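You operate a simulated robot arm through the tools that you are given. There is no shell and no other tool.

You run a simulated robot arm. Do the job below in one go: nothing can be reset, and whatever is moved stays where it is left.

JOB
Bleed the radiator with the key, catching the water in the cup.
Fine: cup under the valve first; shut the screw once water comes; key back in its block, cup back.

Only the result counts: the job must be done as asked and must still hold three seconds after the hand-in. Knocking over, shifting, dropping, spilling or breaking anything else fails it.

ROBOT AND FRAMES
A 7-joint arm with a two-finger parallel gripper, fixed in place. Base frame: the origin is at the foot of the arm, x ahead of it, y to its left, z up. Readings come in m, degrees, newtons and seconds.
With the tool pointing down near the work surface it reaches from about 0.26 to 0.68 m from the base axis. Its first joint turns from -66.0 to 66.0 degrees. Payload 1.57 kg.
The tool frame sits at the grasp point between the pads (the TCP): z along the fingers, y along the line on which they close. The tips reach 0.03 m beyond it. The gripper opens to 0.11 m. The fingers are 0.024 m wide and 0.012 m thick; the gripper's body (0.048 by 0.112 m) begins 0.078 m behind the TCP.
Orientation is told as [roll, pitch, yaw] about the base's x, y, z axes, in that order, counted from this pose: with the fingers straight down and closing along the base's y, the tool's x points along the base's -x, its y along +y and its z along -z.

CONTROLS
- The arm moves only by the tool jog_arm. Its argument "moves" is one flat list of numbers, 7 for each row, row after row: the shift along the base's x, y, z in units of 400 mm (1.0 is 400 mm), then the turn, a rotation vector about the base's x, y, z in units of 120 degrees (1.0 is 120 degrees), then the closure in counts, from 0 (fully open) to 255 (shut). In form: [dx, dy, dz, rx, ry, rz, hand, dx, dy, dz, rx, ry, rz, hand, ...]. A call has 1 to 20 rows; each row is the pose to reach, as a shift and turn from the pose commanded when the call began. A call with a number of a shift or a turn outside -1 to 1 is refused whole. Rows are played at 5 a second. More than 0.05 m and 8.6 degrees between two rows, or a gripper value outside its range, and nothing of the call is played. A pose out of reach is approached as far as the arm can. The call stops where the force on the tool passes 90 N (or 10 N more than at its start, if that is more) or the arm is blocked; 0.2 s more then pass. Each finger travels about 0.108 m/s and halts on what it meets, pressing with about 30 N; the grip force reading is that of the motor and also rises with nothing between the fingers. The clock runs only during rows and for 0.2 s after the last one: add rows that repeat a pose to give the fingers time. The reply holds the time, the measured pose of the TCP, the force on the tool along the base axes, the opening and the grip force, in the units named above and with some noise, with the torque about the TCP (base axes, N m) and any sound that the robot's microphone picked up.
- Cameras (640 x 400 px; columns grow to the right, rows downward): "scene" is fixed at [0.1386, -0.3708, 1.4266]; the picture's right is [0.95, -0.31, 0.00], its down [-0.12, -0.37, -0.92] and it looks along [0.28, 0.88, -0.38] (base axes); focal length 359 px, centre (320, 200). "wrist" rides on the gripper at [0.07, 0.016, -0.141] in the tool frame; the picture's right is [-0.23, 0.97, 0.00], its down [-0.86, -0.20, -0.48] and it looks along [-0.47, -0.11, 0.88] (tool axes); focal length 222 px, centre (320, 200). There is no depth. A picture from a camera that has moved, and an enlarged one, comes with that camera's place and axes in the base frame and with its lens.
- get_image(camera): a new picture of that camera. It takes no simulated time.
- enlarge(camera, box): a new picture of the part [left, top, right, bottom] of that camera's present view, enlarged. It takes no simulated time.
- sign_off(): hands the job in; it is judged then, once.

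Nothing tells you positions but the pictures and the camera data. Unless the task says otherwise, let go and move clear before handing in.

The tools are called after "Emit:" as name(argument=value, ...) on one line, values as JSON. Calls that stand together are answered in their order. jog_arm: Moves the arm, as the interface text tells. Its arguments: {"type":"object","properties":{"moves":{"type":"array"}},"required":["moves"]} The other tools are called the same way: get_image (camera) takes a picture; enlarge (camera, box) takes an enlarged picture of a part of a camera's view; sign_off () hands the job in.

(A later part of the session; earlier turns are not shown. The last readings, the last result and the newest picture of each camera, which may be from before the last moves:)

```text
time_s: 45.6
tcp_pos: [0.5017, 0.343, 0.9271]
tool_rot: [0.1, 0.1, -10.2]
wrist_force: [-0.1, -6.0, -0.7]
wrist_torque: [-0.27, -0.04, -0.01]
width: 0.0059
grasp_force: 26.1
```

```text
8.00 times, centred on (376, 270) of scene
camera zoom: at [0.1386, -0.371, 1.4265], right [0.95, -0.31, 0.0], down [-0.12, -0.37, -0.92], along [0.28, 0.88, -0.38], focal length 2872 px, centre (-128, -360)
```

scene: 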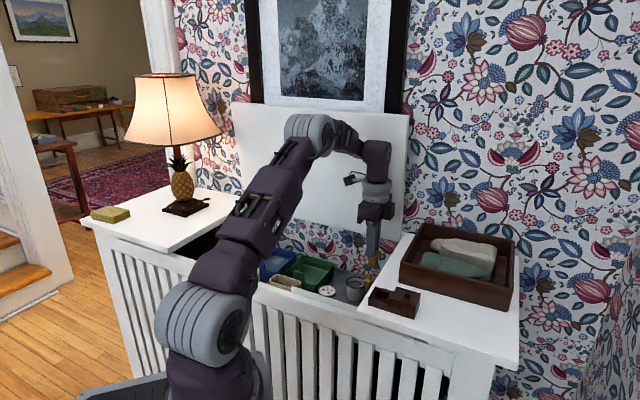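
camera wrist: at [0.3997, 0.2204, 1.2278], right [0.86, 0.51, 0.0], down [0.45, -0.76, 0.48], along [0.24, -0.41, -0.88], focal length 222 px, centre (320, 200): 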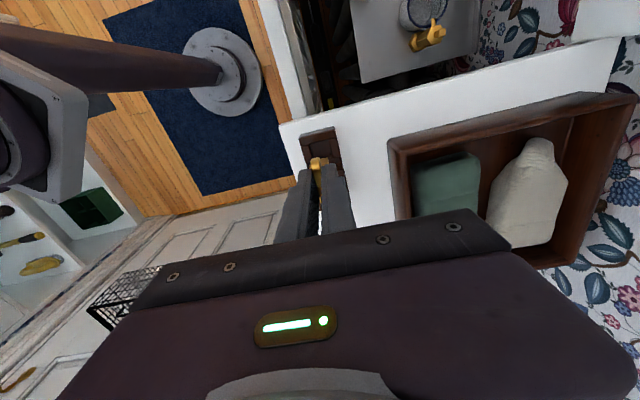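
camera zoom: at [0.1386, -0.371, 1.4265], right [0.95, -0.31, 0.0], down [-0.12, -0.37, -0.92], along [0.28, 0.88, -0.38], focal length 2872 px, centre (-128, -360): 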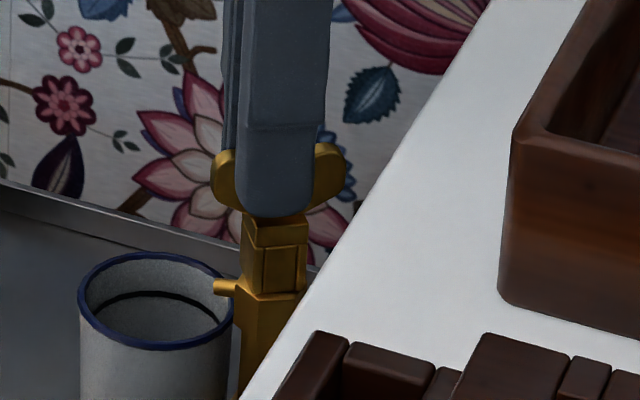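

A small sideways force shows the key axis sits ~6 mm from the TCP, so I correct the turning centre and continue counter-clockwise.

Emit:
jog_arm(moves=[-0.0033, -0.0043, 0, 0, 0, 0, 255, -0.0035, -0.0063, 0, 0, 0, 0.0625, 255, -0.0035, -0.0083, 0, 0, 0, 0.125, 255, -0.0032, -0.0103, 0, 0, 0, 0.1875, 255, -0.0026, -0.012, 0, 0, 0, 0.25, 255, -0.0026, -0.012, 0, 0, 0, 0.25, 255])

Emit:
enlarge(camera="scene", box=[344, 245, 408, 295])

Emit:
enlarge(camera="wrist", box=[270, 80, 410, 200])

```text
time_s: 47.0
tcp_pos: [0.5001, 0.3403, 0.9294]
tool_rot: [0.2, -0.1, 19.8]
wrist_force: [11.2, 13.3, -3.5]
wrist_torque: [0.58, -0.54, 0.03]
width: 0.0062
grasp_force: 26.3
```

```text
8.00 times, centred on (376, 270) of scene
camera zoom: at [0.1389, -0.3705, 1.4266], right [0.95, -0.3, 0.0], down [-0.12, -0.37, -0.92], along [0.28, 0.88, -0.38], focal length 2872 px, centre (-128, -360)
```

zoom: 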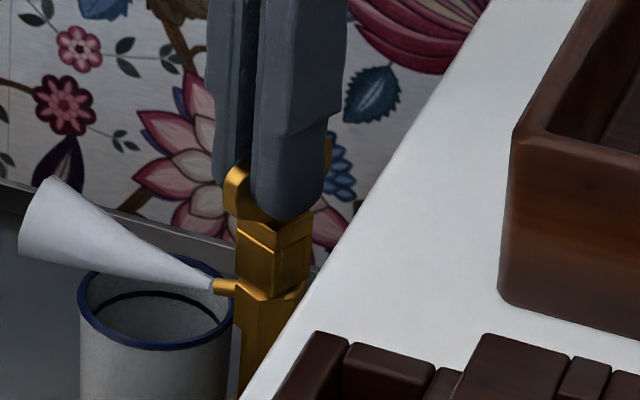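

```text
3.33 times, centred on (340, 140) of wrist
camera zoom: at [0.4303, 0.332, 1.0692], right [-0.12, 0.99, 0.0], down [0.87, 0.1, 0.48], along [0.48, 0.06, -0.88], focal length 740 px, centre (253, 400)
```

zoom: 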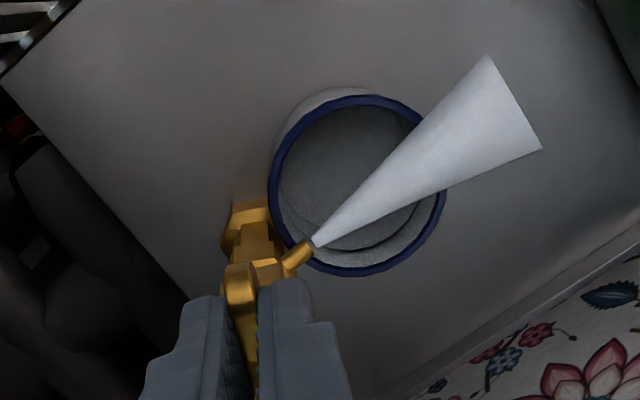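

A white jet of air now comes from the spout — the valve is open and bleeding air. I relax the sideways force a little and wait for water.

Emit:
jog_arm(moves=[0.0015, 0.004, 0, 0, 0, 0, 255, 0.003, 0.0075, 0, 0, 0, 0, 255, 0.003, 0.0075, 0, 0, 0, 0, 255])

Emit:
enlarge(camera="scene", box=[344, 245, 408, 295])

Emit:
enlarge(camera="wrist", box=[270, 80, 410, 200])

```text
time_s: 47.8
tcp_pos: [0.5006, 0.3416, 0.9275]
tool_rot: [-0.1, 0.3, 19.7]
wrist_force: [-1.1, -4.9, 1.9]
wrist_torque: [-0.26, 0.14, -0.04]
width: 0.006
grasp_force: 26.6
```

```text
8.00 times, centred on (376, 270) of scene
camera zoom: at [0.1385, -0.371, 1.4265], right [0.95, -0.31, 0.0], down [-0.12, -0.37, -0.92], along [0.28, 0.88, -0.38], focal length 2872 px, centre (-128, -360)
```

zoom: 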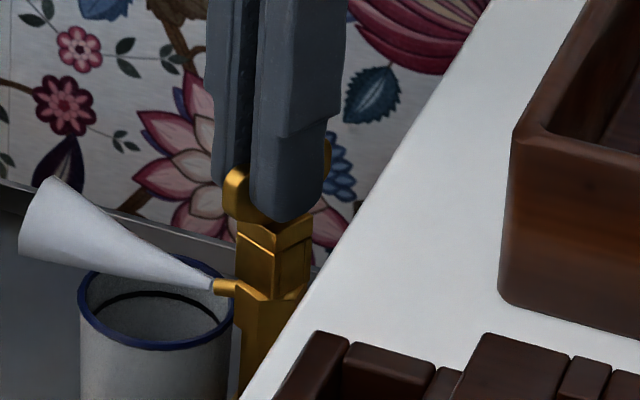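

```text
3.33 times, centred on (340, 140) of wrist
camera zoom: at [0.4309, 0.334, 1.0682], right [-0.11, 0.99, 0.0], down [0.87, 0.1, 0.48], along [0.47, 0.05, -0.88], focal length 740 px, centre (253, 400)
```

zoom: 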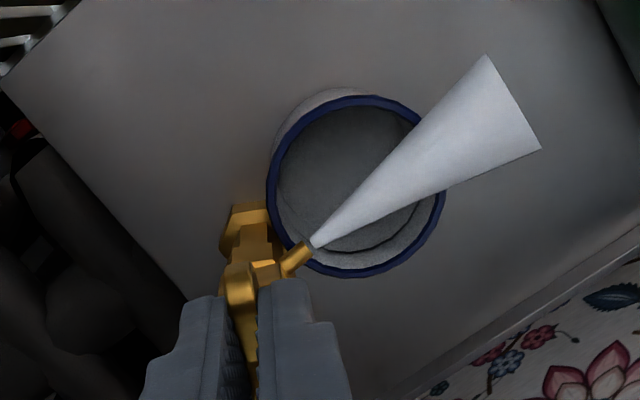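

Emit:
jog_arm(moves=[0, -0.002, 0, 0, 0, 0, 255, 0, -0.002, 0, 0, 0, 0, 255, 0, -0.002, 0, 0, 0, 0, 255])

Emit:
enlarge(camera="scene", box=[344, 245, 408, 295])

```text
time_s: 48.6
tcp_pos: [0.4998, 0.3417, 0.9298]
tool_rot: [-0.1, 0.2, 19.7]
wrist_force: [-5.5, -7.8, -6.6]
wrist_torque: [-0.4, 0.44, -0.04]
width: 0.0059
grasp_force: 26.3
```

```text
8.00 times, centred on (376, 270) of scene
camera zoom: at [0.1385, -0.371, 1.4265], right [0.95, -0.31, 0.0], down [-0.12, -0.37, -0.92], along [0.28, 0.88, -0.38], focal length 2872 px, centre (-128, -360)
```

zoom: 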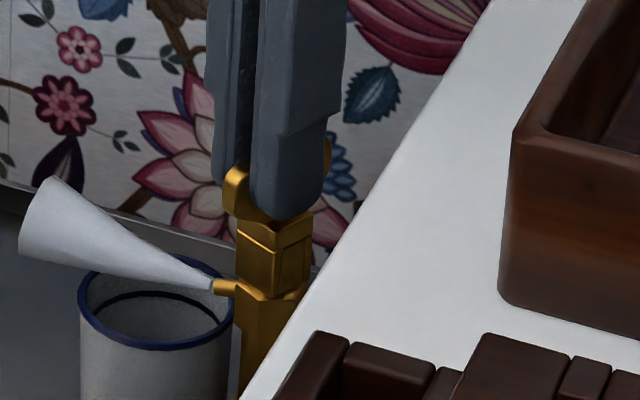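

Emit:
jog_arm(moves=[-0.0012, -0.002, 0, 0, 0, 0, 255, -0.0012, -0.002, 0, 0, 0, 0, 255, -0.0012, -0.002, 0, 0, 0, 0, 255])

Emit:
enlarge(camera="scene", box=[344, 245, 408, 295])

```text
time_s: 49.4
tcp_pos: [0.5015, 0.3407, 0.9292]
tool_rot: [0.0, 0.0, 19.7]
wrist_force: [-5.8, -4.3, -1.8]
wrist_torque: [-0.23, 0.42, -0.02]
width: 0.0061
grasp_force: 26.0
```

```text
8.00 times, centred on (376, 270) of scene
camera zoom: at [0.1385, -0.3709, 1.4266], right [0.95, -0.31, 0.0], down [-0.12, -0.37, -0.92], along [0.28, 0.88, -0.38], focal length 2872 px, centre (-128, -360)
```

zoom: 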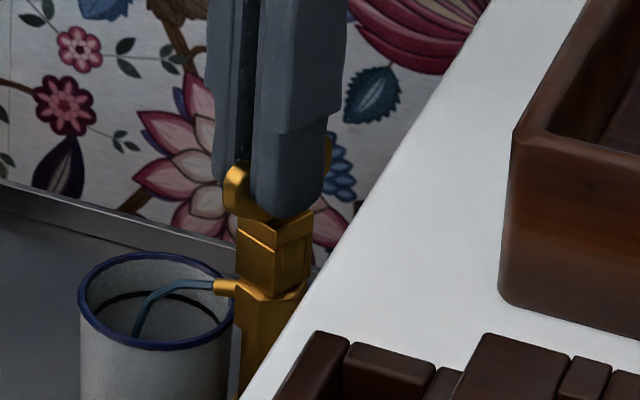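

Water is now running into the cup. I shut the screw straight away by turning clockwise back to the start angle.

Emit:
jog_arm(moves=[-0.002, 0, 0, 0, 0, -0.0611, 255, -0.0023, 0.0018, 0, 0, 0, -0.1222, 255, -0.0023, 0.0033, 0, 0, 0, -0.1833, 255, -0.002, 0.005, 0, 0, 0, -0.2444, 255, -0.0018, 0.0065, 0, 0, 0, -0.3056, 255, -0.001, 0.008, 0, 0, 0, -0.3667, 255, -0.0003, 0.0095, 0, 0, 0, -0.4278, 255, 0.0008, 0.011, 0, 0, 0, -0.4889, 255, 0.0018, 0.0123, 0, 0, 0, -0.55, 255, 0.0018, 0.0123, 0, 0, 0, -0.55, 255])

Emit:
enlarge(camera="scene", box=[344, 245, 408, 295])

Emit:
enlarge(camera="wrist", box=[270, 80, 370, 200])

```text
time_s: 51.6
tcp_pos: [0.5011, 0.3467, 0.9296]
tool_rot: [0.1, 0.1, -46.4]
wrist_force: [1.7, 9.2, -2.5]
wrist_torque: [0.47, -0.05, 0.04]
width: 0.0062
grasp_force: 26.2
```

```text
8.00 times, centred on (376, 270) of scene
camera zoom: at [0.1387, -0.3706, 1.4266], right [0.95, -0.3, 0.0], down [-0.12, -0.37, -0.92], along [0.28, 0.88, -0.38], focal length 2872 px, centre (-128, -360)
```

zoom: 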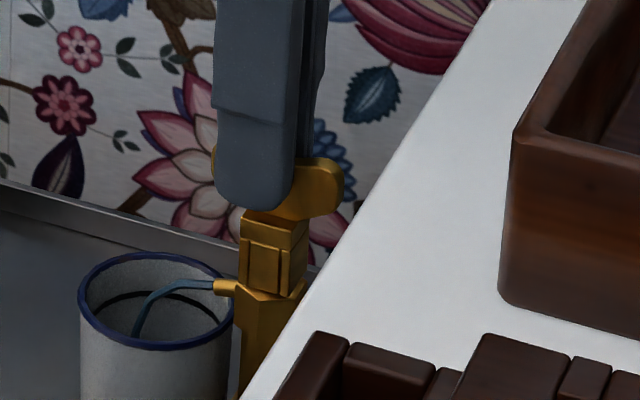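

```text
3.33 times, centred on (320, 140) of wrist
camera zoom: at [0.4662, 0.4079, 1.0691], right [0.86, 0.51, 0.0], down [0.45, -0.76, 0.48], along [0.24, -0.41, -0.88], focal length 740 px, centre (320, 400)
```

zoom: 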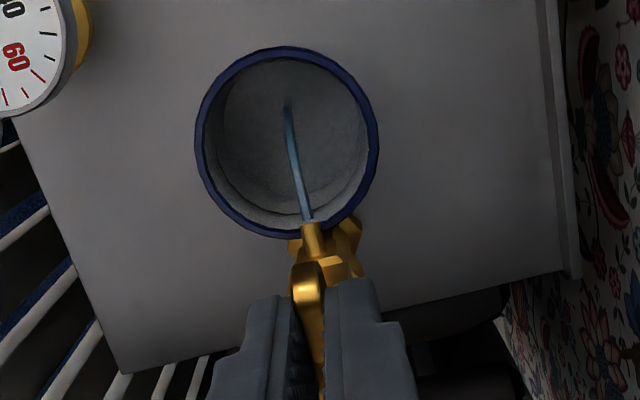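

Water still runs at the start angle (socket play), so I turn further clockwise until it stops.

Emit:
jog_arm(moves=[0.0013, 0.003, 0, 0, 0, -0.0583, 255, 0.0025, 0.0038, 0, 0, 0, -0.1167, 255, 0.0025, 0.0038, 0, 0, 0, -0.1167, 255])

Emit:
enlarge(camera="scene", box=[344, 245, 408, 295])

Emit:
enlarge(camera="wrist", box=[270, 80, 370, 200])

```text
time_s: 52.4
tcp_pos: [0.5023, 0.3472, 0.9278]
tool_rot: [-0.1, 0.0, -60.4]
wrist_force: [0.3, 8.2, 4.1]
wrist_torque: [0.49, 0.0, 0.02]
width: 0.0058
grasp_force: 25.8
```

```text
8.00 times, centred on (376, 270) of scene
camera zoom: at [0.1385, -0.3706, 1.4266], right [0.95, -0.3, 0.0], down [-0.12, -0.37, -0.92], along [0.28, 0.88, -0.38], focal length 2872 px, centre (-128, -360)
```

zoom: 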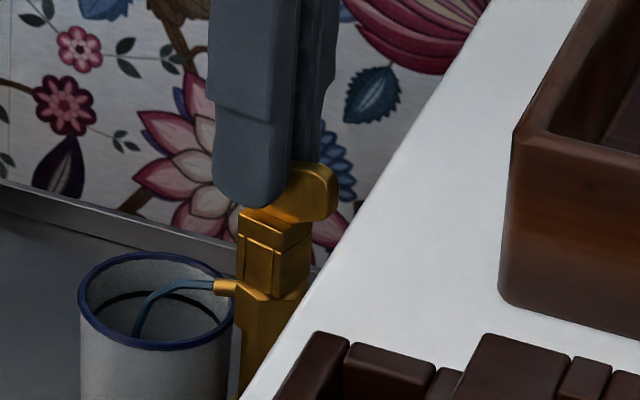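

```text
3.33 times, centred on (320, 140) of wrist
camera zoom: at [0.4834, 0.4157, 1.0689], right [0.96, 0.28, 0.0], down [0.25, -0.84, 0.48], along [0.14, -0.46, -0.88], focal length 740 px, centre (320, 400)
```

zoom: 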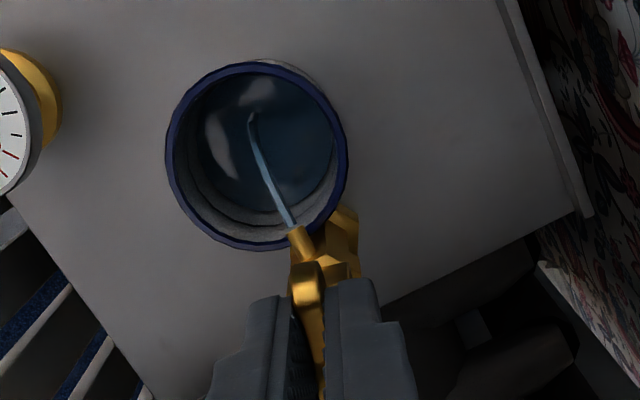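

Emit:
jog_arm(moves=[0.0015, 0.001, 0, 0, 0, -0.0583, 255, 0.003, 0.0013, 0, 0, 0, -0.1167, 255])

Emit:
enlarge(camera="wrist", box=[270, 80, 370, 200])

Emit:
enlarge(camera="scene", box=[344, 245, 408, 295])

```text
time_s: 53.0
tcp_pos: [0.5035, 0.3477, 0.9273]
tool_rot: [-0.1, 0.1, -74.4]
wrist_force: [-2.1, 6.1, 1.4]
wrist_torque: [0.43, 0.15, 0.0]
width: 0.0058
grasp_force: 26.1
```

```text
3.33 times, centred on (320, 140) of wrist
camera zoom: at [0.5022, 0.4196, 1.0683], right [1.0, 0.04, 0.0], down [0.04, -0.88, 0.48], along [0.02, -0.48, -0.88], focal length 740 px, centre (320, 400)
```

zoom: 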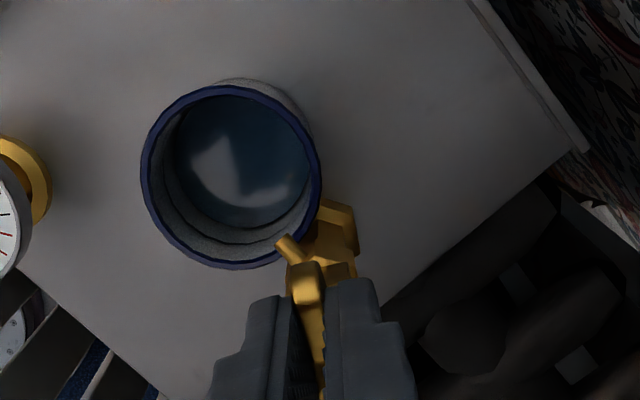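

```text
8.00 times, centred on (376, 270) of scene
camera zoom: at [0.1385, -0.3707, 1.4266], right [0.95, -0.31, 0.0], down [-0.12, -0.37, -0.92], along [0.28, 0.88, -0.38], focal length 2872 px, centre (-128, -360)
```

zoom: 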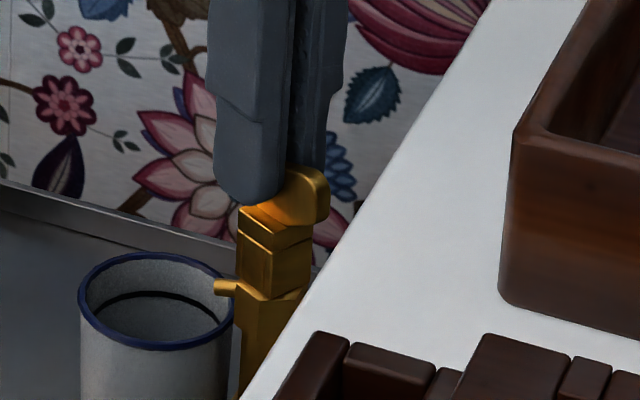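

The water has stopped. I turn a few degrees more to be sure the screw is firmly shut, watching the torque.

Emit:
jog_arm(moves=[0.0006, 0.0002, 0, 0, 0, -0.025, 255, 0.0013, 0.0003, 0, 0, 0, -0.05, 255, 0.0013, 0.0003, 0, 0, 0, -0.05, 255])

Emit:
enlarge(camera="wrist", box=[270, 80, 370, 200])

```text
time_s: 53.8
tcp_pos: [0.5046, 0.3475, 0.9295]
tool_rot: [-0.1, 0.0, -80.4]
wrist_force: [1.0, 7.3, -4.4]
wrist_torque: [0.48, 0.01, 0.03]
width: 0.0062
grasp_force: 25.8
```

```text
3.33 times, centred on (320, 140) of wrist
camera zoom: at [0.5101, 0.4195, 1.0685], right [1.0, -0.06, 0.0], down [-0.05, -0.88, 0.48], along [-0.03, -0.48, -0.88], focal length 740 px, centre (320, 400)
```

zoom: 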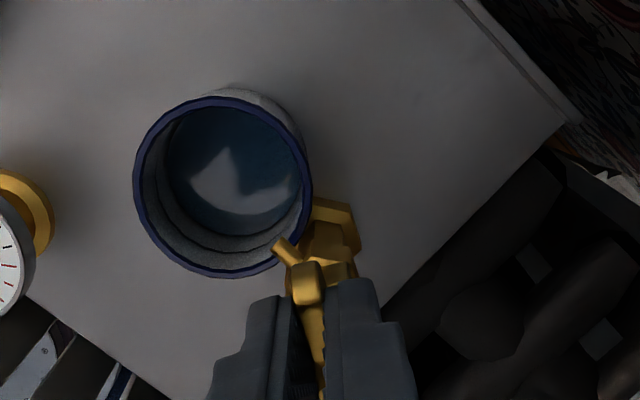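

The screw is shut. I relax the side load and back the key off a few degrees within its play, then check that no water comes.

Emit:
jog_arm(moves=[0, 0.0025, 0, 0, 0, 0.0, 255, -0.0008, 0.0025, 0, 0, 0, 0.03, 255, -0.0015, 0.0025, 0, 0, 0, 0.058, 255, -0.0015, 0.0025, 0, 0, 0, 0.058, 255])

Emit:
enlarge(camera="wrist", box=[270, 80, 370, 200])

```text
time_s: 54.8
tcp_pos: [0.5041, 0.3479, 0.9286]
tool_rot: [0.0, 0.0, -73.4]
wrist_force: [-1.3, -3.3, 0.0]
wrist_torque: [-0.13, 0.07, 0.01]
width: 0.0061
grasp_force: 25.7
```

```text
3.33 times, centred on (320, 140) of wrist
camera zoom: at [0.5009, 0.4196, 1.0691], right [1.0, 0.06, 0.0], down [0.05, -0.88, 0.48], along [0.03, -0.48, -0.88], focal length 740 px, centre (320, 400)
```

zoom: 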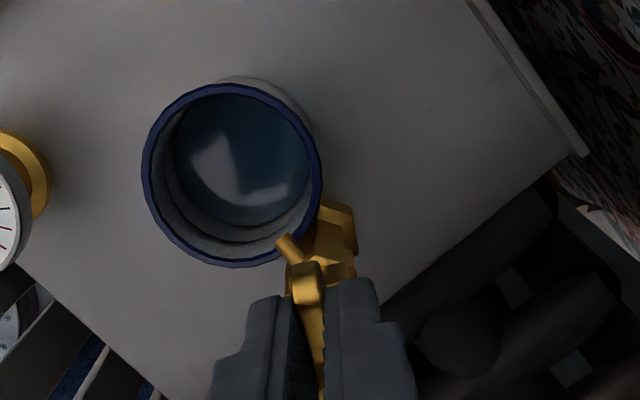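

No water and little load. I lift the key straight up off the spindle.

Emit:
jog_arm(moves=[0, 0, 0.01, 0, 0, 0, 255, 0, 0, 0.025, 0, 0, 0, 255, 0, 0, 0.045, 0, 0, 0, 255, 0, 0, 0.07, 0, 0, 0, 255, 0, 0, 0.1, 0, 0, 0, 255, 0, 0, 0.14, 0, 0, 0, 255, 0, 0, 0.14, 0, 0, 0, 255])

Emit:
enlarge(camera="scene", box=[344, 230, 424, 295])

Emit:
enlarge(camera="wrist", box=[270, 80, 370, 200])

```text
time_s: 56.4
tcp_pos: [0.5048, 0.3481, 0.9845]
tool_rot: [0.0, 0.0, -73.2]
wrist_force: [0.0, 0.2, -0.6]
wrist_torque: [-0.01, 0.01, -0.02]
width: 0.0061
grasp_force: 25.7
```

```text
6.15 times, centred on (384, 262) of scene
camera zoom: at [0.1386, -0.3708, 1.4266], right [0.95, -0.31, 0.0], down [-0.12, -0.37, -0.92], along [0.28, 0.88, -0.38], focal length 2209 px, centre (-74, -185)
```

zoom: 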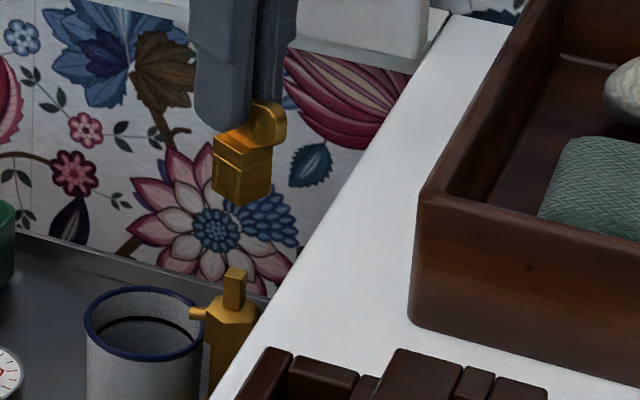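

```text
3.33 times, centred on (320, 140) of wrist
camera zoom: at [0.5007, 0.4198, 1.1252], right [1.0, 0.06, 0.0], down [0.05, -0.88, 0.48], along [0.03, -0.48, -0.88], focal length 740 px, centre (320, 400)
```

zoom: 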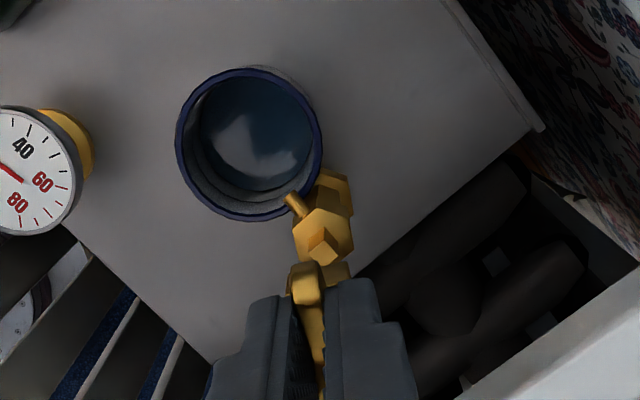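

The key is off and the valve stays dry. I raise it, turn back to the original yaw, and carry it to above the block.

Emit:
jog_arm(moves=[0, 0, 0.08, 0, 0, 0, 255, 0, 0, 0.17, 0, 0, 0, 255, 0, 0, 0.259, 0, 0, 0, 255, -0.0282, -0.0794, 0.259, 0, 0, 0.0376, 255, -0.0563, -0.1588, 0.259, 0, 0, 0.0751, 255, -0.0845, -0.2383, 0.259, 0, 0, 0.1127, 255, -0.1127, -0.3177, 0.259, 0, 0, 0.1502, 255, -0.1408, -0.3971, 0.259, 0, 0, 0.1878, 255, -0.169, -0.4765, 0.259, 0, 0, 0.2253, 255, -0.169, -0.4765, 0.259, 0, 0, 0.2253, 255, -0.169, -0.4765, 0.259, 0, 0, 0.2253, 255])

Emit:
enlarge(camera="wrist", box=[280, 130, 360, 230])

Emit:
enlarge(camera="scene", box=[350, 230, 430, 310])

```text
time_s: 58.8
tcp_pos: [0.4372, 0.1589, 1.0869]
tool_rot: [0.0, 0.0, -46.3]
wrist_force: [-0.6, 0.2, 0.2]
wrist_torque: [0.02, -0.01, 0.0]
width: 0.0062
grasp_force: 26.1
```

```text
4.00 times, centred on (320, 180) of wrist
camera zoom: at [0.4013, 0.2204, 1.2273], right [0.86, 0.51, 0.0], down [0.45, -0.76, 0.48], along [0.24, -0.41, -0.88], focal length 888 px, centre (320, 280)
```

zoom: 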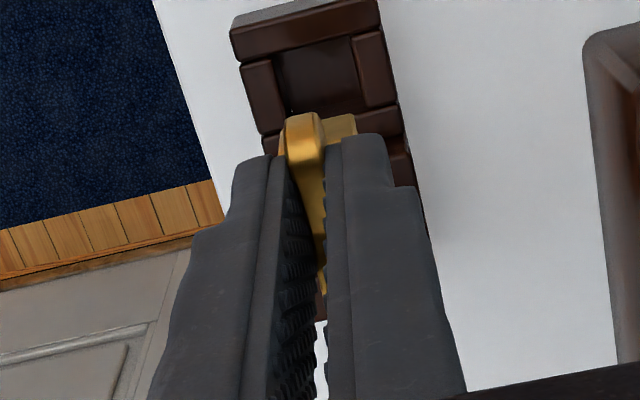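

```text
5.00 times, centred on (390, 270) of scene
camera zoom: at [0.1386, -0.3708, 1.4266], right [0.95, -0.31, 0.0], down [-0.12, -0.37, -0.92], along [0.28, 0.88, -0.38], focal length 1795 px, centre (-30, -150)
```

zoom: 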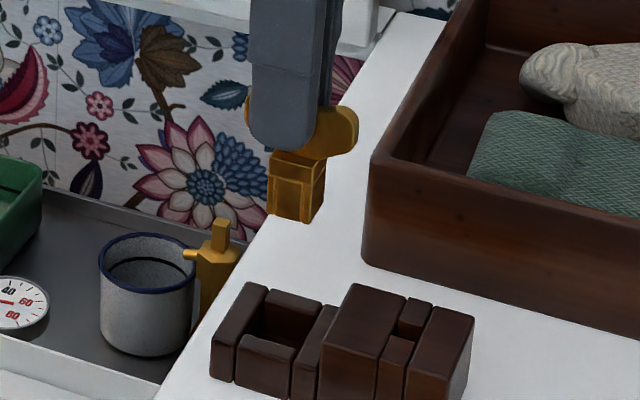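

Emit:
enlarge(camera="scene", box=[368, 260, 418, 310])

Emit:
enlarge(camera="wrist", box=[295, 120, 355, 180])

```text
8.00 times, centred on (393, 285) of scene
camera zoom: at [0.1386, -0.3708, 1.4266], right [0.95, -0.31, 0.0], down [-0.12, -0.37, -0.92], along [0.28, 0.88, -0.38], focal length 2872 px, centre (-264, -480)
```

zoom: 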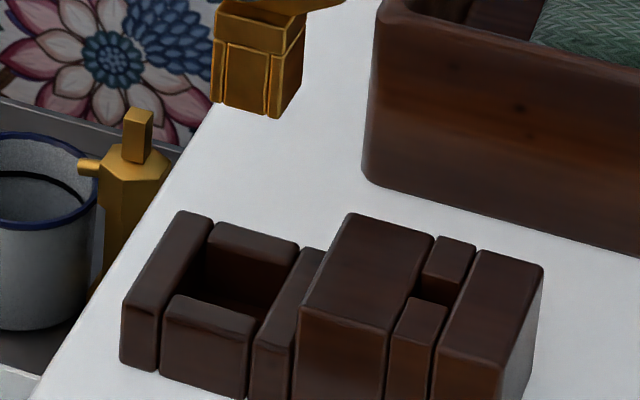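

```text
6.67 times, centred on (325, 150) of wrist
camera zoom: at [0.4013, 0.2204, 1.2273], right [0.86, 0.51, 0.0], down [0.45, -0.76, 0.48], along [0.24, -0.41, -0.88], focal length 1481 px, centre (287, 533)
```

zoom: 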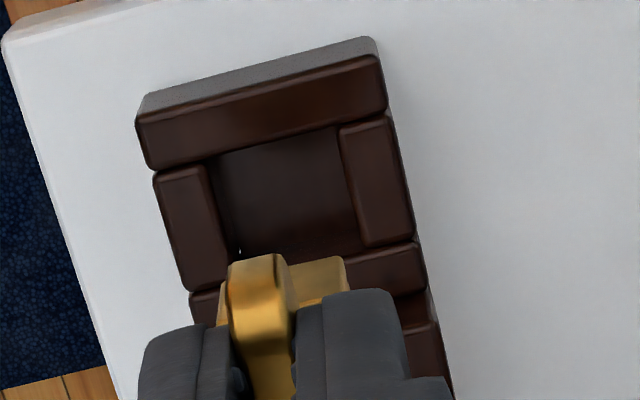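

The slot has ±3 mm clearance; the socket is ~2 mm off toward the counter side. I correct that and lower the key into the slot.

Emit:
jog_arm(moves=[-0.0036, 0.0036, 0, 0, 0, 0, 255, -0.0036, 0.0036, -0.05, 0, 0, 0, 255, -0.0036, 0.0036, -0.09, 0, 0, 0, 255, -0.0036, 0.0036, -0.09, 0, 0, 0, 255])

Emit:
enlarge(camera="scene", box=[360, 255, 420, 305])

Emit:
enlarge(camera="wrist", box=[295, 120, 355, 180])

```text
time_s: 59.8
tcp_pos: [0.4349, 0.1599, 1.0516]
tool_rot: [0.0, 0.0, -46.3]
wrist_force: [-0.4, 0.3, -0.6]
wrist_torque: [0.0, 0.05, -0.02]
width: 0.0061
grasp_force: 26.4
```

```text
8.00 times, centred on (390, 280) of scene
camera zoom: at [0.1386, -0.3708, 1.4266], right [0.95, -0.31, 0.0], down [-0.12, -0.37, -0.92], along [0.28, 0.88, -0.38], focal length 2872 px, centre (-240, -440)
```

zoom: 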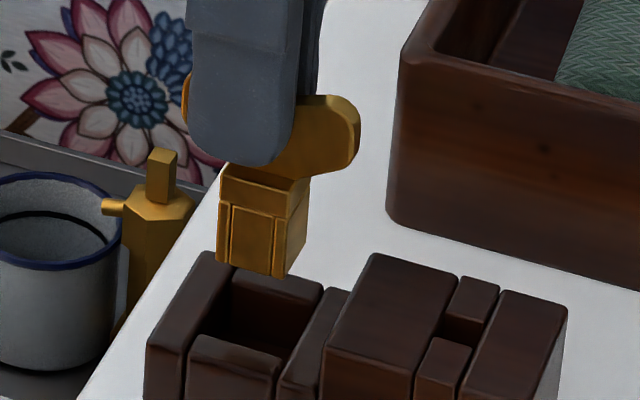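

```text
6.67 times, centred on (325, 150) of wrist
camera zoom: at [0.3995, 0.2215, 1.192], right [0.86, 0.51, 0.0], down [0.45, -0.76, 0.48], along [0.24, -0.41, -0.88], focal length 1481 px, centre (287, 533)
```

zoom: 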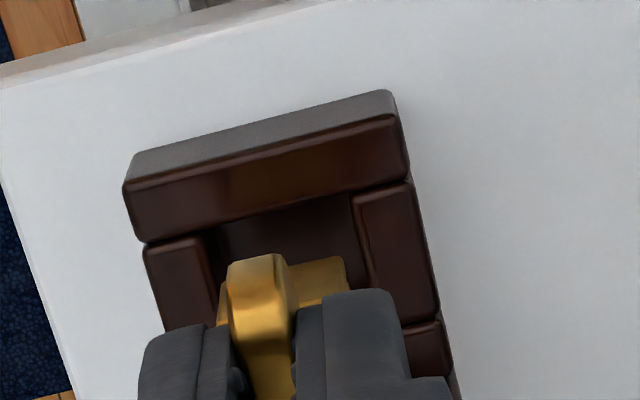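

Well centred over the slot. I lower the key into it gently.

Emit:
jog_arm(moves=[0, 0, -0.02, 0, 0, 0, 255, 0, 0, -0.035, 0, 0, 0, 255, 0, 0, -0.05, 0, 0, 0, 255, 0, 0, -0.065, 0, 0, 0, 255, 0, 0, -0.075, 0, 0, 0, 255, 0, 0, -0.075, 0, 0, 0, 255])

Emit:
enlarge(camera="scene", box=[360, 255, 420, 305])

```text
time_s: 61.2
tcp_pos: [0.4351, 0.159, 1.0229]
tool_rot: [-0.1, 0.0, -46.3]
wrist_force: [0.3, 0.0, -0.6]
wrist_torque: [0.0, -0.03, -0.01]
width: 0.0059
grasp_force: 25.4
```

```text
8.00 times, centred on (390, 280) of scene
camera zoom: at [0.1386, -0.3708, 1.4266], right [0.95, -0.31, 0.0], down [-0.12, -0.37, -0.92], along [0.28, 0.88, -0.38], focal length 2872 px, centre (-240, -440)
```

zoom: 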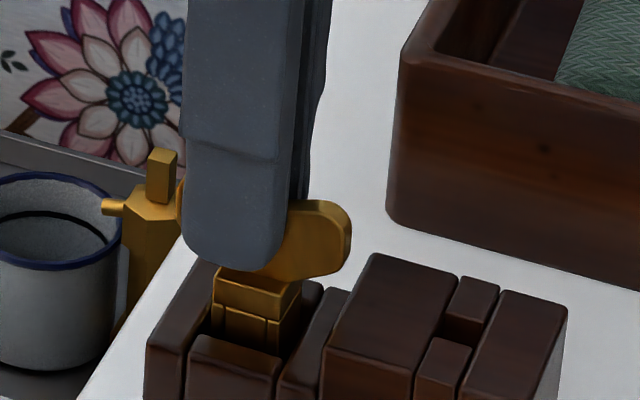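

Emit:
jog_arm(moves=[0, 0, -0.005, 0, 0, 0, 255, 0, 0, -0.01, 0, 0, 0, 255, 0, 0, -0.014, 0, 0, 0, 255, 0, 0, -0.014, 0, 0, 0, 255])

Emit:
enlarge(camera="scene", box=[360, 255, 420, 305])

```text
time_s: 62.2
tcp_pos: [0.4346, 0.1593, 1.0169]
tool_rot: [0.2, 0.0, -46.3]
wrist_force: [-2.4, -1.5, 14.7]
wrist_torque: [0.01, 0.15, -0.06]
width: 0.0059
grasp_force: 26.2
```

```text
8.00 times, centred on (390, 280) of scene
camera zoom: at [0.1383, -0.3709, 1.4266], right [0.95, -0.31, 0.0], down [-0.12, -0.37, -0.92], along [0.28, 0.88, -0.38], focal length 2872 px, centre (-240, -440)
```

zoom: 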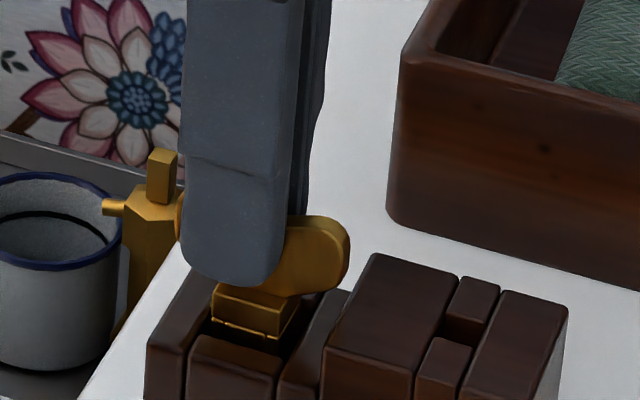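

The key rests on the slot floor. I open the fingers and rise.

Emit:
jog_arm(moves=[0, 0, 0.002, 0, 0, 0, 245, 0, 0, 0.002, 0, 0, 0, 225, 0, 0, 0.002, 0, 0, 0, 190, 0, 0, 0.002, 0, 0, 0, 150, 0, 0, 0.002, 0, 0, 0, 150])

Emit:
enlarge(camera="scene", box=[360, 255, 420, 305])

Emit:
enlarge(camera="wrist", box=[270, 140, 370, 230])

```text
time_s: 63.4
tcp_pos: [0.434, 0.1599, 1.0174]
tool_rot: [0.0, 0.1, -46.3]
wrist_force: [-0.3, -0.4, -0.3]
wrist_torque: [0.0, -0.03, 0.0]
width: 0.0455
grasp_force: 0.0
```

```text
8.00 times, centred on (390, 280) of scene
camera zoom: at [0.1386, -0.3708, 1.4266], right [0.95, -0.31, 0.0], down [-0.12, -0.37, -0.92], along [0.28, 0.88, -0.38], focal length 2872 px, centre (-240, -440)
```

zoom: 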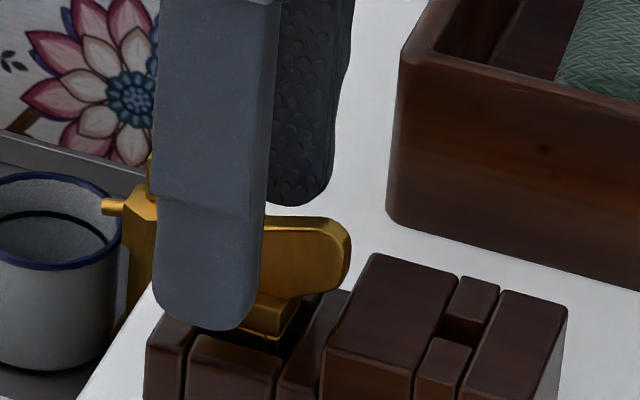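

```text
4.44 times, centred on (320, 185) of wrist
camera zoom: at [0.3997, 0.221, 1.1575], right [0.86, 0.51, 0.0], down [0.45, -0.76, 0.48], along [0.24, -0.41, -0.88], focal length 987 px, centre (320, 267)
```

zoom: 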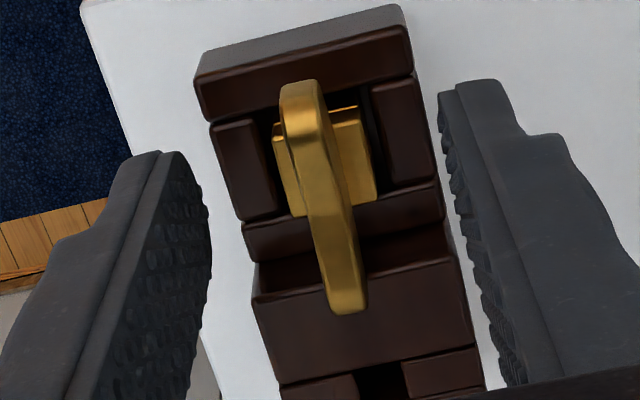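

The key stands back in its block. I rise, return to yaw −45° and open to 8 cm above the cup.

Emit:
jog_arm(moves=[0, 0, 0.05, 0, 0, 0, 150, 0, 0, 0.13, 0, 0, 0, 150, 0, 0, 0.21, 0, 0, 0, 150, 0.0175, 0.0875, 0.21, 0, 0, 0.003, 130, 0.0349, 0.1749, 0.21, 0, 0, 0.006, 110, 0.0524, 0.2624, 0.21, 0, 0, 0.008, 90, 0.0699, 0.3499, 0.21, 0, 0, 0.0108, 70, 0.0873, 0.4373, 0.21, 0, 0, 0.0108, 70, 0.1048, 0.5248, 0.21, 0, 0, 0.0108, 70, 0.1048, 0.5248, 0.21, 0, 0, 0.0108, 70, 0.1048, 0.5248, 0.21, 0, 0, 0.0108, 70])

Emit:
get_image(camera="wrist")

Emit:
get_image(camera="scene")

Emit:
enlarge(camera="scene", box=[340, 250, 440, 320])

```text
time_s: 65.8
tcp_pos: [0.4752, 0.3704, 1.1015]
tool_rot: [0.0, 0.0, -44.9]
wrist_force: [0.3, -0.3, -0.4]
wrist_torque: [0.0, 0.0, 0.0]
width: 0.0796
grasp_force: 0.1
```

```text
taken
camera wrist: at [0.4393, 0.4305, 1.2415], right [0.85, 0.53, 0.0], down [0.46, -0.75, 0.48], along [0.25, -0.41, -0.88], focal length 222 px, centre (320, 200)
```

wrist: 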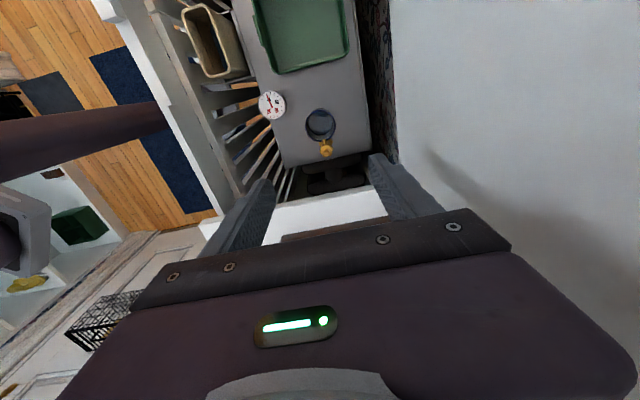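

```text
taken
```

scene: 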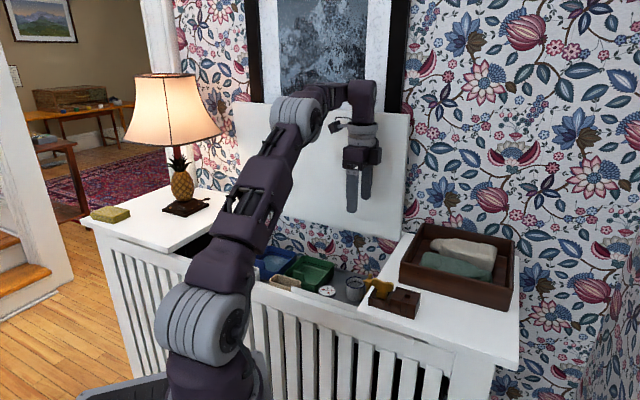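

```text
5.71 times, centred on (390, 285) of scene
camera zoom: at [0.1386, -0.3708, 1.4266], right [0.95, -0.3, 0.0], down [-0.12, -0.37, -0.92], along [0.28, 0.88, -0.38], focal length 2051 px, centre (-80, -286)
```

zoom: 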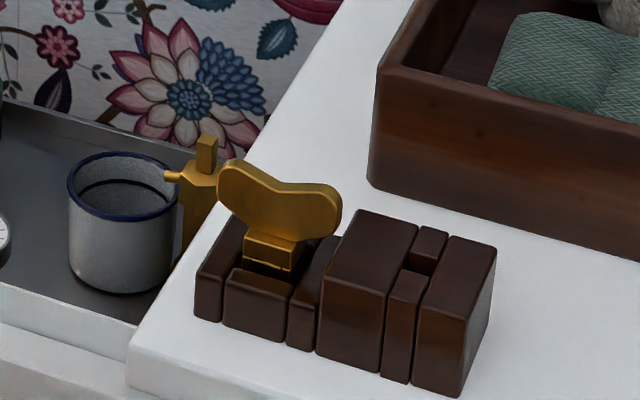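

Emit:
enlarge(camera="wrist", box=[290, 90, 360, 170])

```text
5.00 times, centred on (325, 130) of wrist
camera zoom: at [0.4393, 0.4305, 1.2415], right [0.85, 0.53, 0.0], down [0.46, -0.75, 0.48], along [0.25, -0.41, -0.88], focal length 1111 px, centre (295, 550)
```

zoom: 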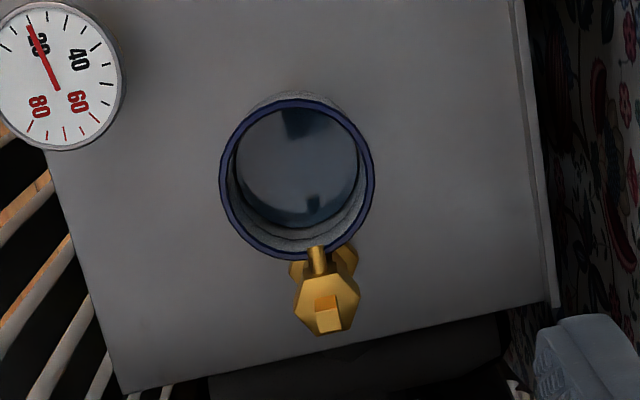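

The cup is right beneath the TCP and the valve is dry. I descend straight around the cup.

Emit:
jog_arm(moves=[0, 0, -0.1, 0, 0, 0, 70, 0, 0, -0.2, 0, 0, 0, 70, 0, 0, -0.3, 0, 0, 0, 70, 0, 0, -0.39, 0, 0, 0, 70, 0, 0, -0.47, 0, 0, 0, 70, 0, 0, -0.54, 0, 0, 0, 70, 0, 0, -0.6, 0, 0, 0, 70, 0, 0, -0.63, 0, 0, 0, 70, 0, 0, -0.645, 0, 0, 0, 70, 0, 0, -0.645, 0, 0, 0, 70])

Emit:
enlarge(camera="wrist", box=[240, 140, 400, 240])

Emit:
enlarge(camera="scene", box=[345, 255, 409, 295])

```text
time_s: 68.0
tcp_pos: [0.4763, 0.3684, 0.8427]
tool_rot: [0.0, 0.0, -45.0]
wrist_force: [-0.2, 0.8, 0.0]
wrist_torque: [-0.02, -0.02, -0.01]
width: 0.0798
grasp_force: 0.1
```

```text
4.00 times, centred on (320, 190) of wrist
camera zoom: at [0.4403, 0.4301, 0.983], right [0.85, 0.53, 0.0], down [0.46, -0.75, 0.48], along [0.25, -0.41, -0.88], focal length 888 px, centre (320, 240)
```

zoom: 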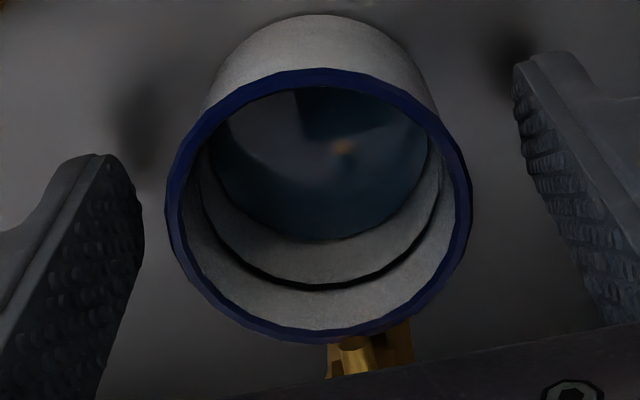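

```text
10.00 times, centred on (377, 275) of scene
camera zoom: at [0.1386, -0.3708, 1.4266], right [0.95, -0.31, 0.0], down [-0.12, -0.37, -0.92], along [0.28, 0.88, -0.38], focal length 3590 px, centre (-250, -550)
```

zoom: 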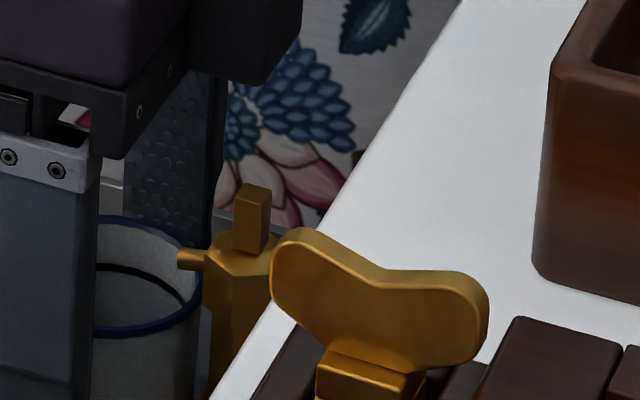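

Good alignment; the water is well below the ring line. I close on the cup.

Emit:
jog_arm(moves=[0, 0, 0, 0, 0, 0, 95, 0, 0, 0, 0, 0, 0, 115, 0, 0, 0, 0, 0, 0, 130, 0, 0, 0, 0, 0, 0, 145, 0, 0, 0, 0, 0, 0, 160, 0, 0, 0, 0, 0, 0, 160])

Emit:
enlarge(camera="wrist", box=[240, 140, 400, 240])

```text
time_s: 69.4
tcp_pos: [0.4768, 0.3692, 0.8425]
tool_rot: [0.1, 0.1, -45.0]
wrist_force: [0.5, -0.4, 0.1]
wrist_torque: [0.0, -0.01, 0.02]
width: 0.0487
grasp_force: 30.3
```

```text
4.00 times, centred on (320, 190) of wrist
camera zoom: at [0.4402, 0.4301, 0.9832], right [0.85, 0.53, 0.0], down [0.46, -0.75, 0.48], along [0.25, -0.41, -0.88], focal length 888 px, centre (320, 240)
```

zoom: 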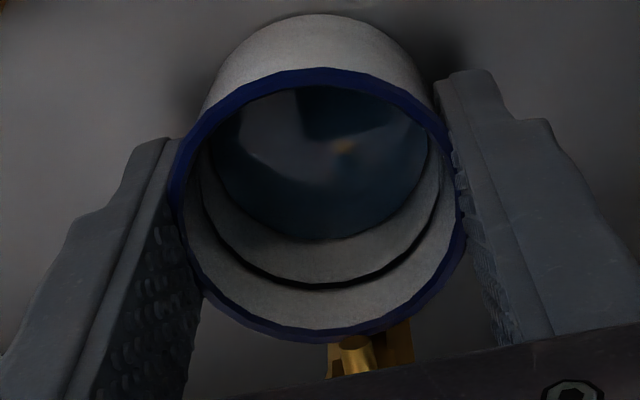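

The cup is gripped. I raise it 2.5 mm and slide it slowly out from under the spout.

Emit:
jog_arm(moves=[0, 0, 0.003, 0, 0, 0, 160, 0, 0, 0.0065, 0, 0, 0, 160, -0.003, 0.003, 0.0065, 0, 0, 0, 160, -0.008, 0.008, 0.0065, 0, 0, 0, 160, -0.015, 0.015, 0.0065, 0, 0, 0, 160, -0.023, 0.023, 0.0065, 0, 0, 0, 160, -0.031, 0.031, 0.0065, 0, 0, 0, 160, -0.039, 0.039, 0.0065, 0, 0, 0, 160, -0.047, 0.047, 0.0065, 0, 0, 0, 160, -0.054, 0.054, 0.0065, 0, 0, 0, 160, -0.059, 0.059, 0.0065, 0, 0, 0, 160, -0.062, 0.062, 0.0065, 0, 0, 0, 160, -0.062, 0.062, 0.0065, 0, 0, 0, 160])

Emit:
enlarge(camera="scene", box=[345, 255, 409, 295])

Emit:
enlarge(camera="wrist", box=[240, 140, 400, 240])

```text
time_s: 72.2
tcp_pos: [0.451, 0.3956, 0.8464]
tool_rot: [0.0, 0.1, -45.1]
wrist_force: [-0.5, 0.3, -0.2]
wrist_torque: [0.0, 0.0, 0.04]
width: 0.0483
grasp_force: 30.2
```

```text
10.00 times, centred on (377, 275) of scene
camera zoom: at [0.1386, -0.3708, 1.4266], right [0.95, -0.31, 0.0], down [-0.12, -0.37, -0.92], along [0.28, 0.88, -0.38], focal length 3590 px, centre (-250, -550)
```

zoom: 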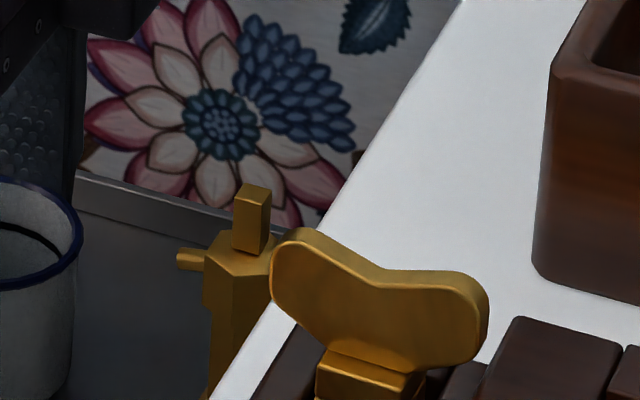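

```text
4.00 times, centred on (320, 190) of wrist
camera zoom: at [0.415, 0.4558, 0.9859], right [0.85, 0.53, 0.0], down [0.46, -0.75, 0.48], along [0.25, -0.41, -0.88], focal length 888 px, centre (320, 240)
```

zoom: 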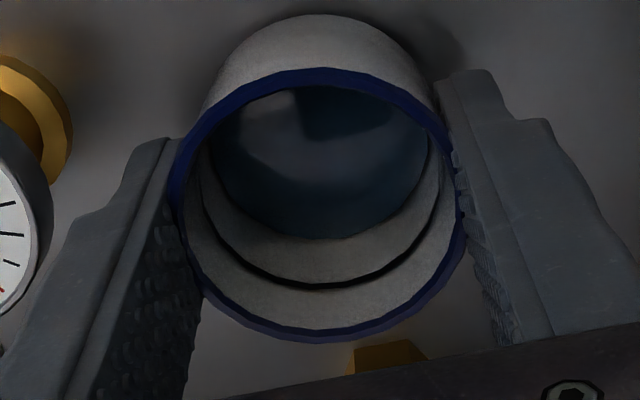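

The cup is clear of the spout with the water in it. I lift it slowly straight up.

Emit:
jog_arm(moves=[0, 0, 0.01, 0, 0, 0, 160, 0, 0, 0.03, 0, 0, 0, 160, 0, 0, 0.06, 0, 0, 0, 160, 0, 0, 0.095, 0, 0, 0, 160, 0, 0, 0.135, 0, 0, 0, 160, 0, 0, 0.175, 0, 0, 0, 160, 0, 0, 0.215, 0, 0, 0, 160, 0, 0, 0.255, 0, 0, 0, 160, 0, 0, 0.295, 0, 0, 0, 160, 0, 0, 0.335, 0, 0, 0, 160, 0, 0, 0.375, 0, 0, 0, 160, 0, 0, 0.415, 0, 0, 0, 160, 0, 0, 0.455, 0, 0, 0, 160, 0, 0, 0.495, 0, 0, 0, 160, 0, 0, 0.535, 0, 0, 0, 160, 0, 0, 0.575, 0, 0, 0, 160, 0, 0, 0.615, 0, 0, 0, 160, 0, 0, 0.65, 0, 0, 0, 160, 0, 0, 0.675, 0, 0, 0, 160, 0, 0, 0.6875, 0, 0, 0, 160])

Emit:
get_image(camera="wrist")

```text
time_s: 76.4
tcp_pos: [0.4512, 0.3934, 1.1211]
tool_rot: [0.0, 0.0, -45.0]
wrist_force: [0.5, 0.6, 0.5]
wrist_torque: [-0.03, -0.01, 0.0]
width: 0.0484
grasp_force: 29.6
```

```text
taken
camera wrist: at [0.4152, 0.4552, 1.2614], right [0.85, 0.53, 0.0], down [0.46, -0.75, 0.48], along [0.25, -0.41, -0.88], focal length 222 px, centre (320, 200)
```

wrist: 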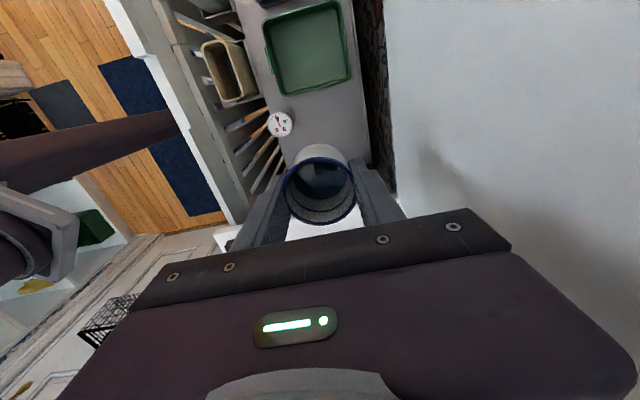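

The water stays in the cup. I carry it smoothly back over its original spot.

Emit:
jog_arm(moves=[0.0018, -0.0067, 0, 0, 0, 0, 160, 0.0067, -0.0251, 0, 0, 0, 0, 160, 0.0144, -0.0544, 0, 0, 0, 0, 160, 0.0255, -0.0963, 0, 0, 0, 0, 160, 0.0377, -0.1423, 0, 0, 0, 0, 160, 0.0511, -0.1925, 0, 0, 0, 0, 160, 0.0644, -0.2427, 0, 0, 0, 0, 160, 0.0777, -0.293, 0, 0, 0, 0, 160, 0.091, -0.3432, 0, 0, 0, 0, 160, 0.1043, -0.3934, 0, 0, 0, 0, 160, 0.1177, -0.4436, 0, 0, 0, 0, 160, 0.131, -0.4938, 0, 0, 0, 0, 160, 0.1443, -0.5441, 0, 0, 0, 0, 160, 0.1576, -0.5943, 0, 0, 0, 0, 160, 0.1709, -0.6445, 0, 0, 0, 0, 160, 0.1843, -0.6947, 0, 0, 0, 0, 160, 0.1965, -0.7407, 0, 0, 0, 0, 160, 0.2076, -0.7826, 0, 0, 0, 0, 160, 0.2165, -0.8161, 0, 0, 0, 0, 160, 0.222, -0.837, 0, 0, 0, 0, 160])

Emit:
get_image(camera="wrist")

Emit:
enlarge(camera="scene", box=[400, 215, 528, 335])

```text
time_s: 80.6
tcp_pos: [0.5408, 0.0594, 1.1214]
tool_rot: [0.1, 0.0, -45.0]
wrist_force: [0.1, 0.6, -0.8]
wrist_torque: [-0.01, -0.05, -0.01]
width: 0.0486
grasp_force: 29.9
```

```text
taken
camera wrist: at [0.5043, 0.1201, 1.2613], right [0.85, 0.53, 0.0], down [0.46, -0.75, 0.48], along [0.25, -0.41, -0.88], focal length 222 px, centre (320, 200)
```

wrist: 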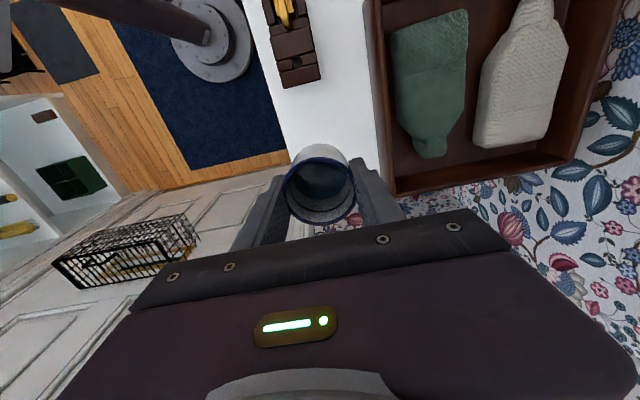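

```text
3.33 times, centred on (464, 275) of scene
camera zoom: at [0.1386, -0.3708, 1.4266], right [0.95, -0.31, 0.0], down [-0.12, -0.37, -0.92], along [0.28, 0.88, -0.38], focal length 1196 px, centre (-160, -50)
```

zoom: 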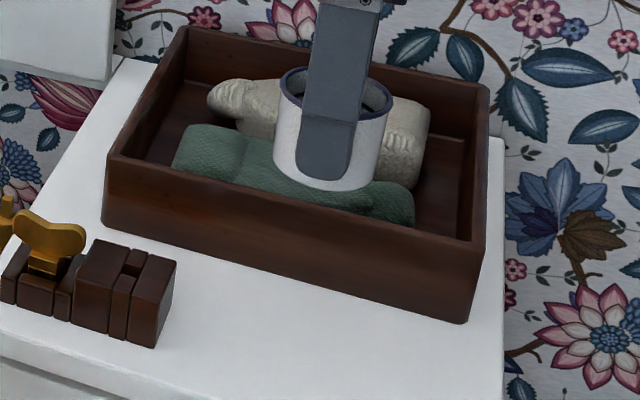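

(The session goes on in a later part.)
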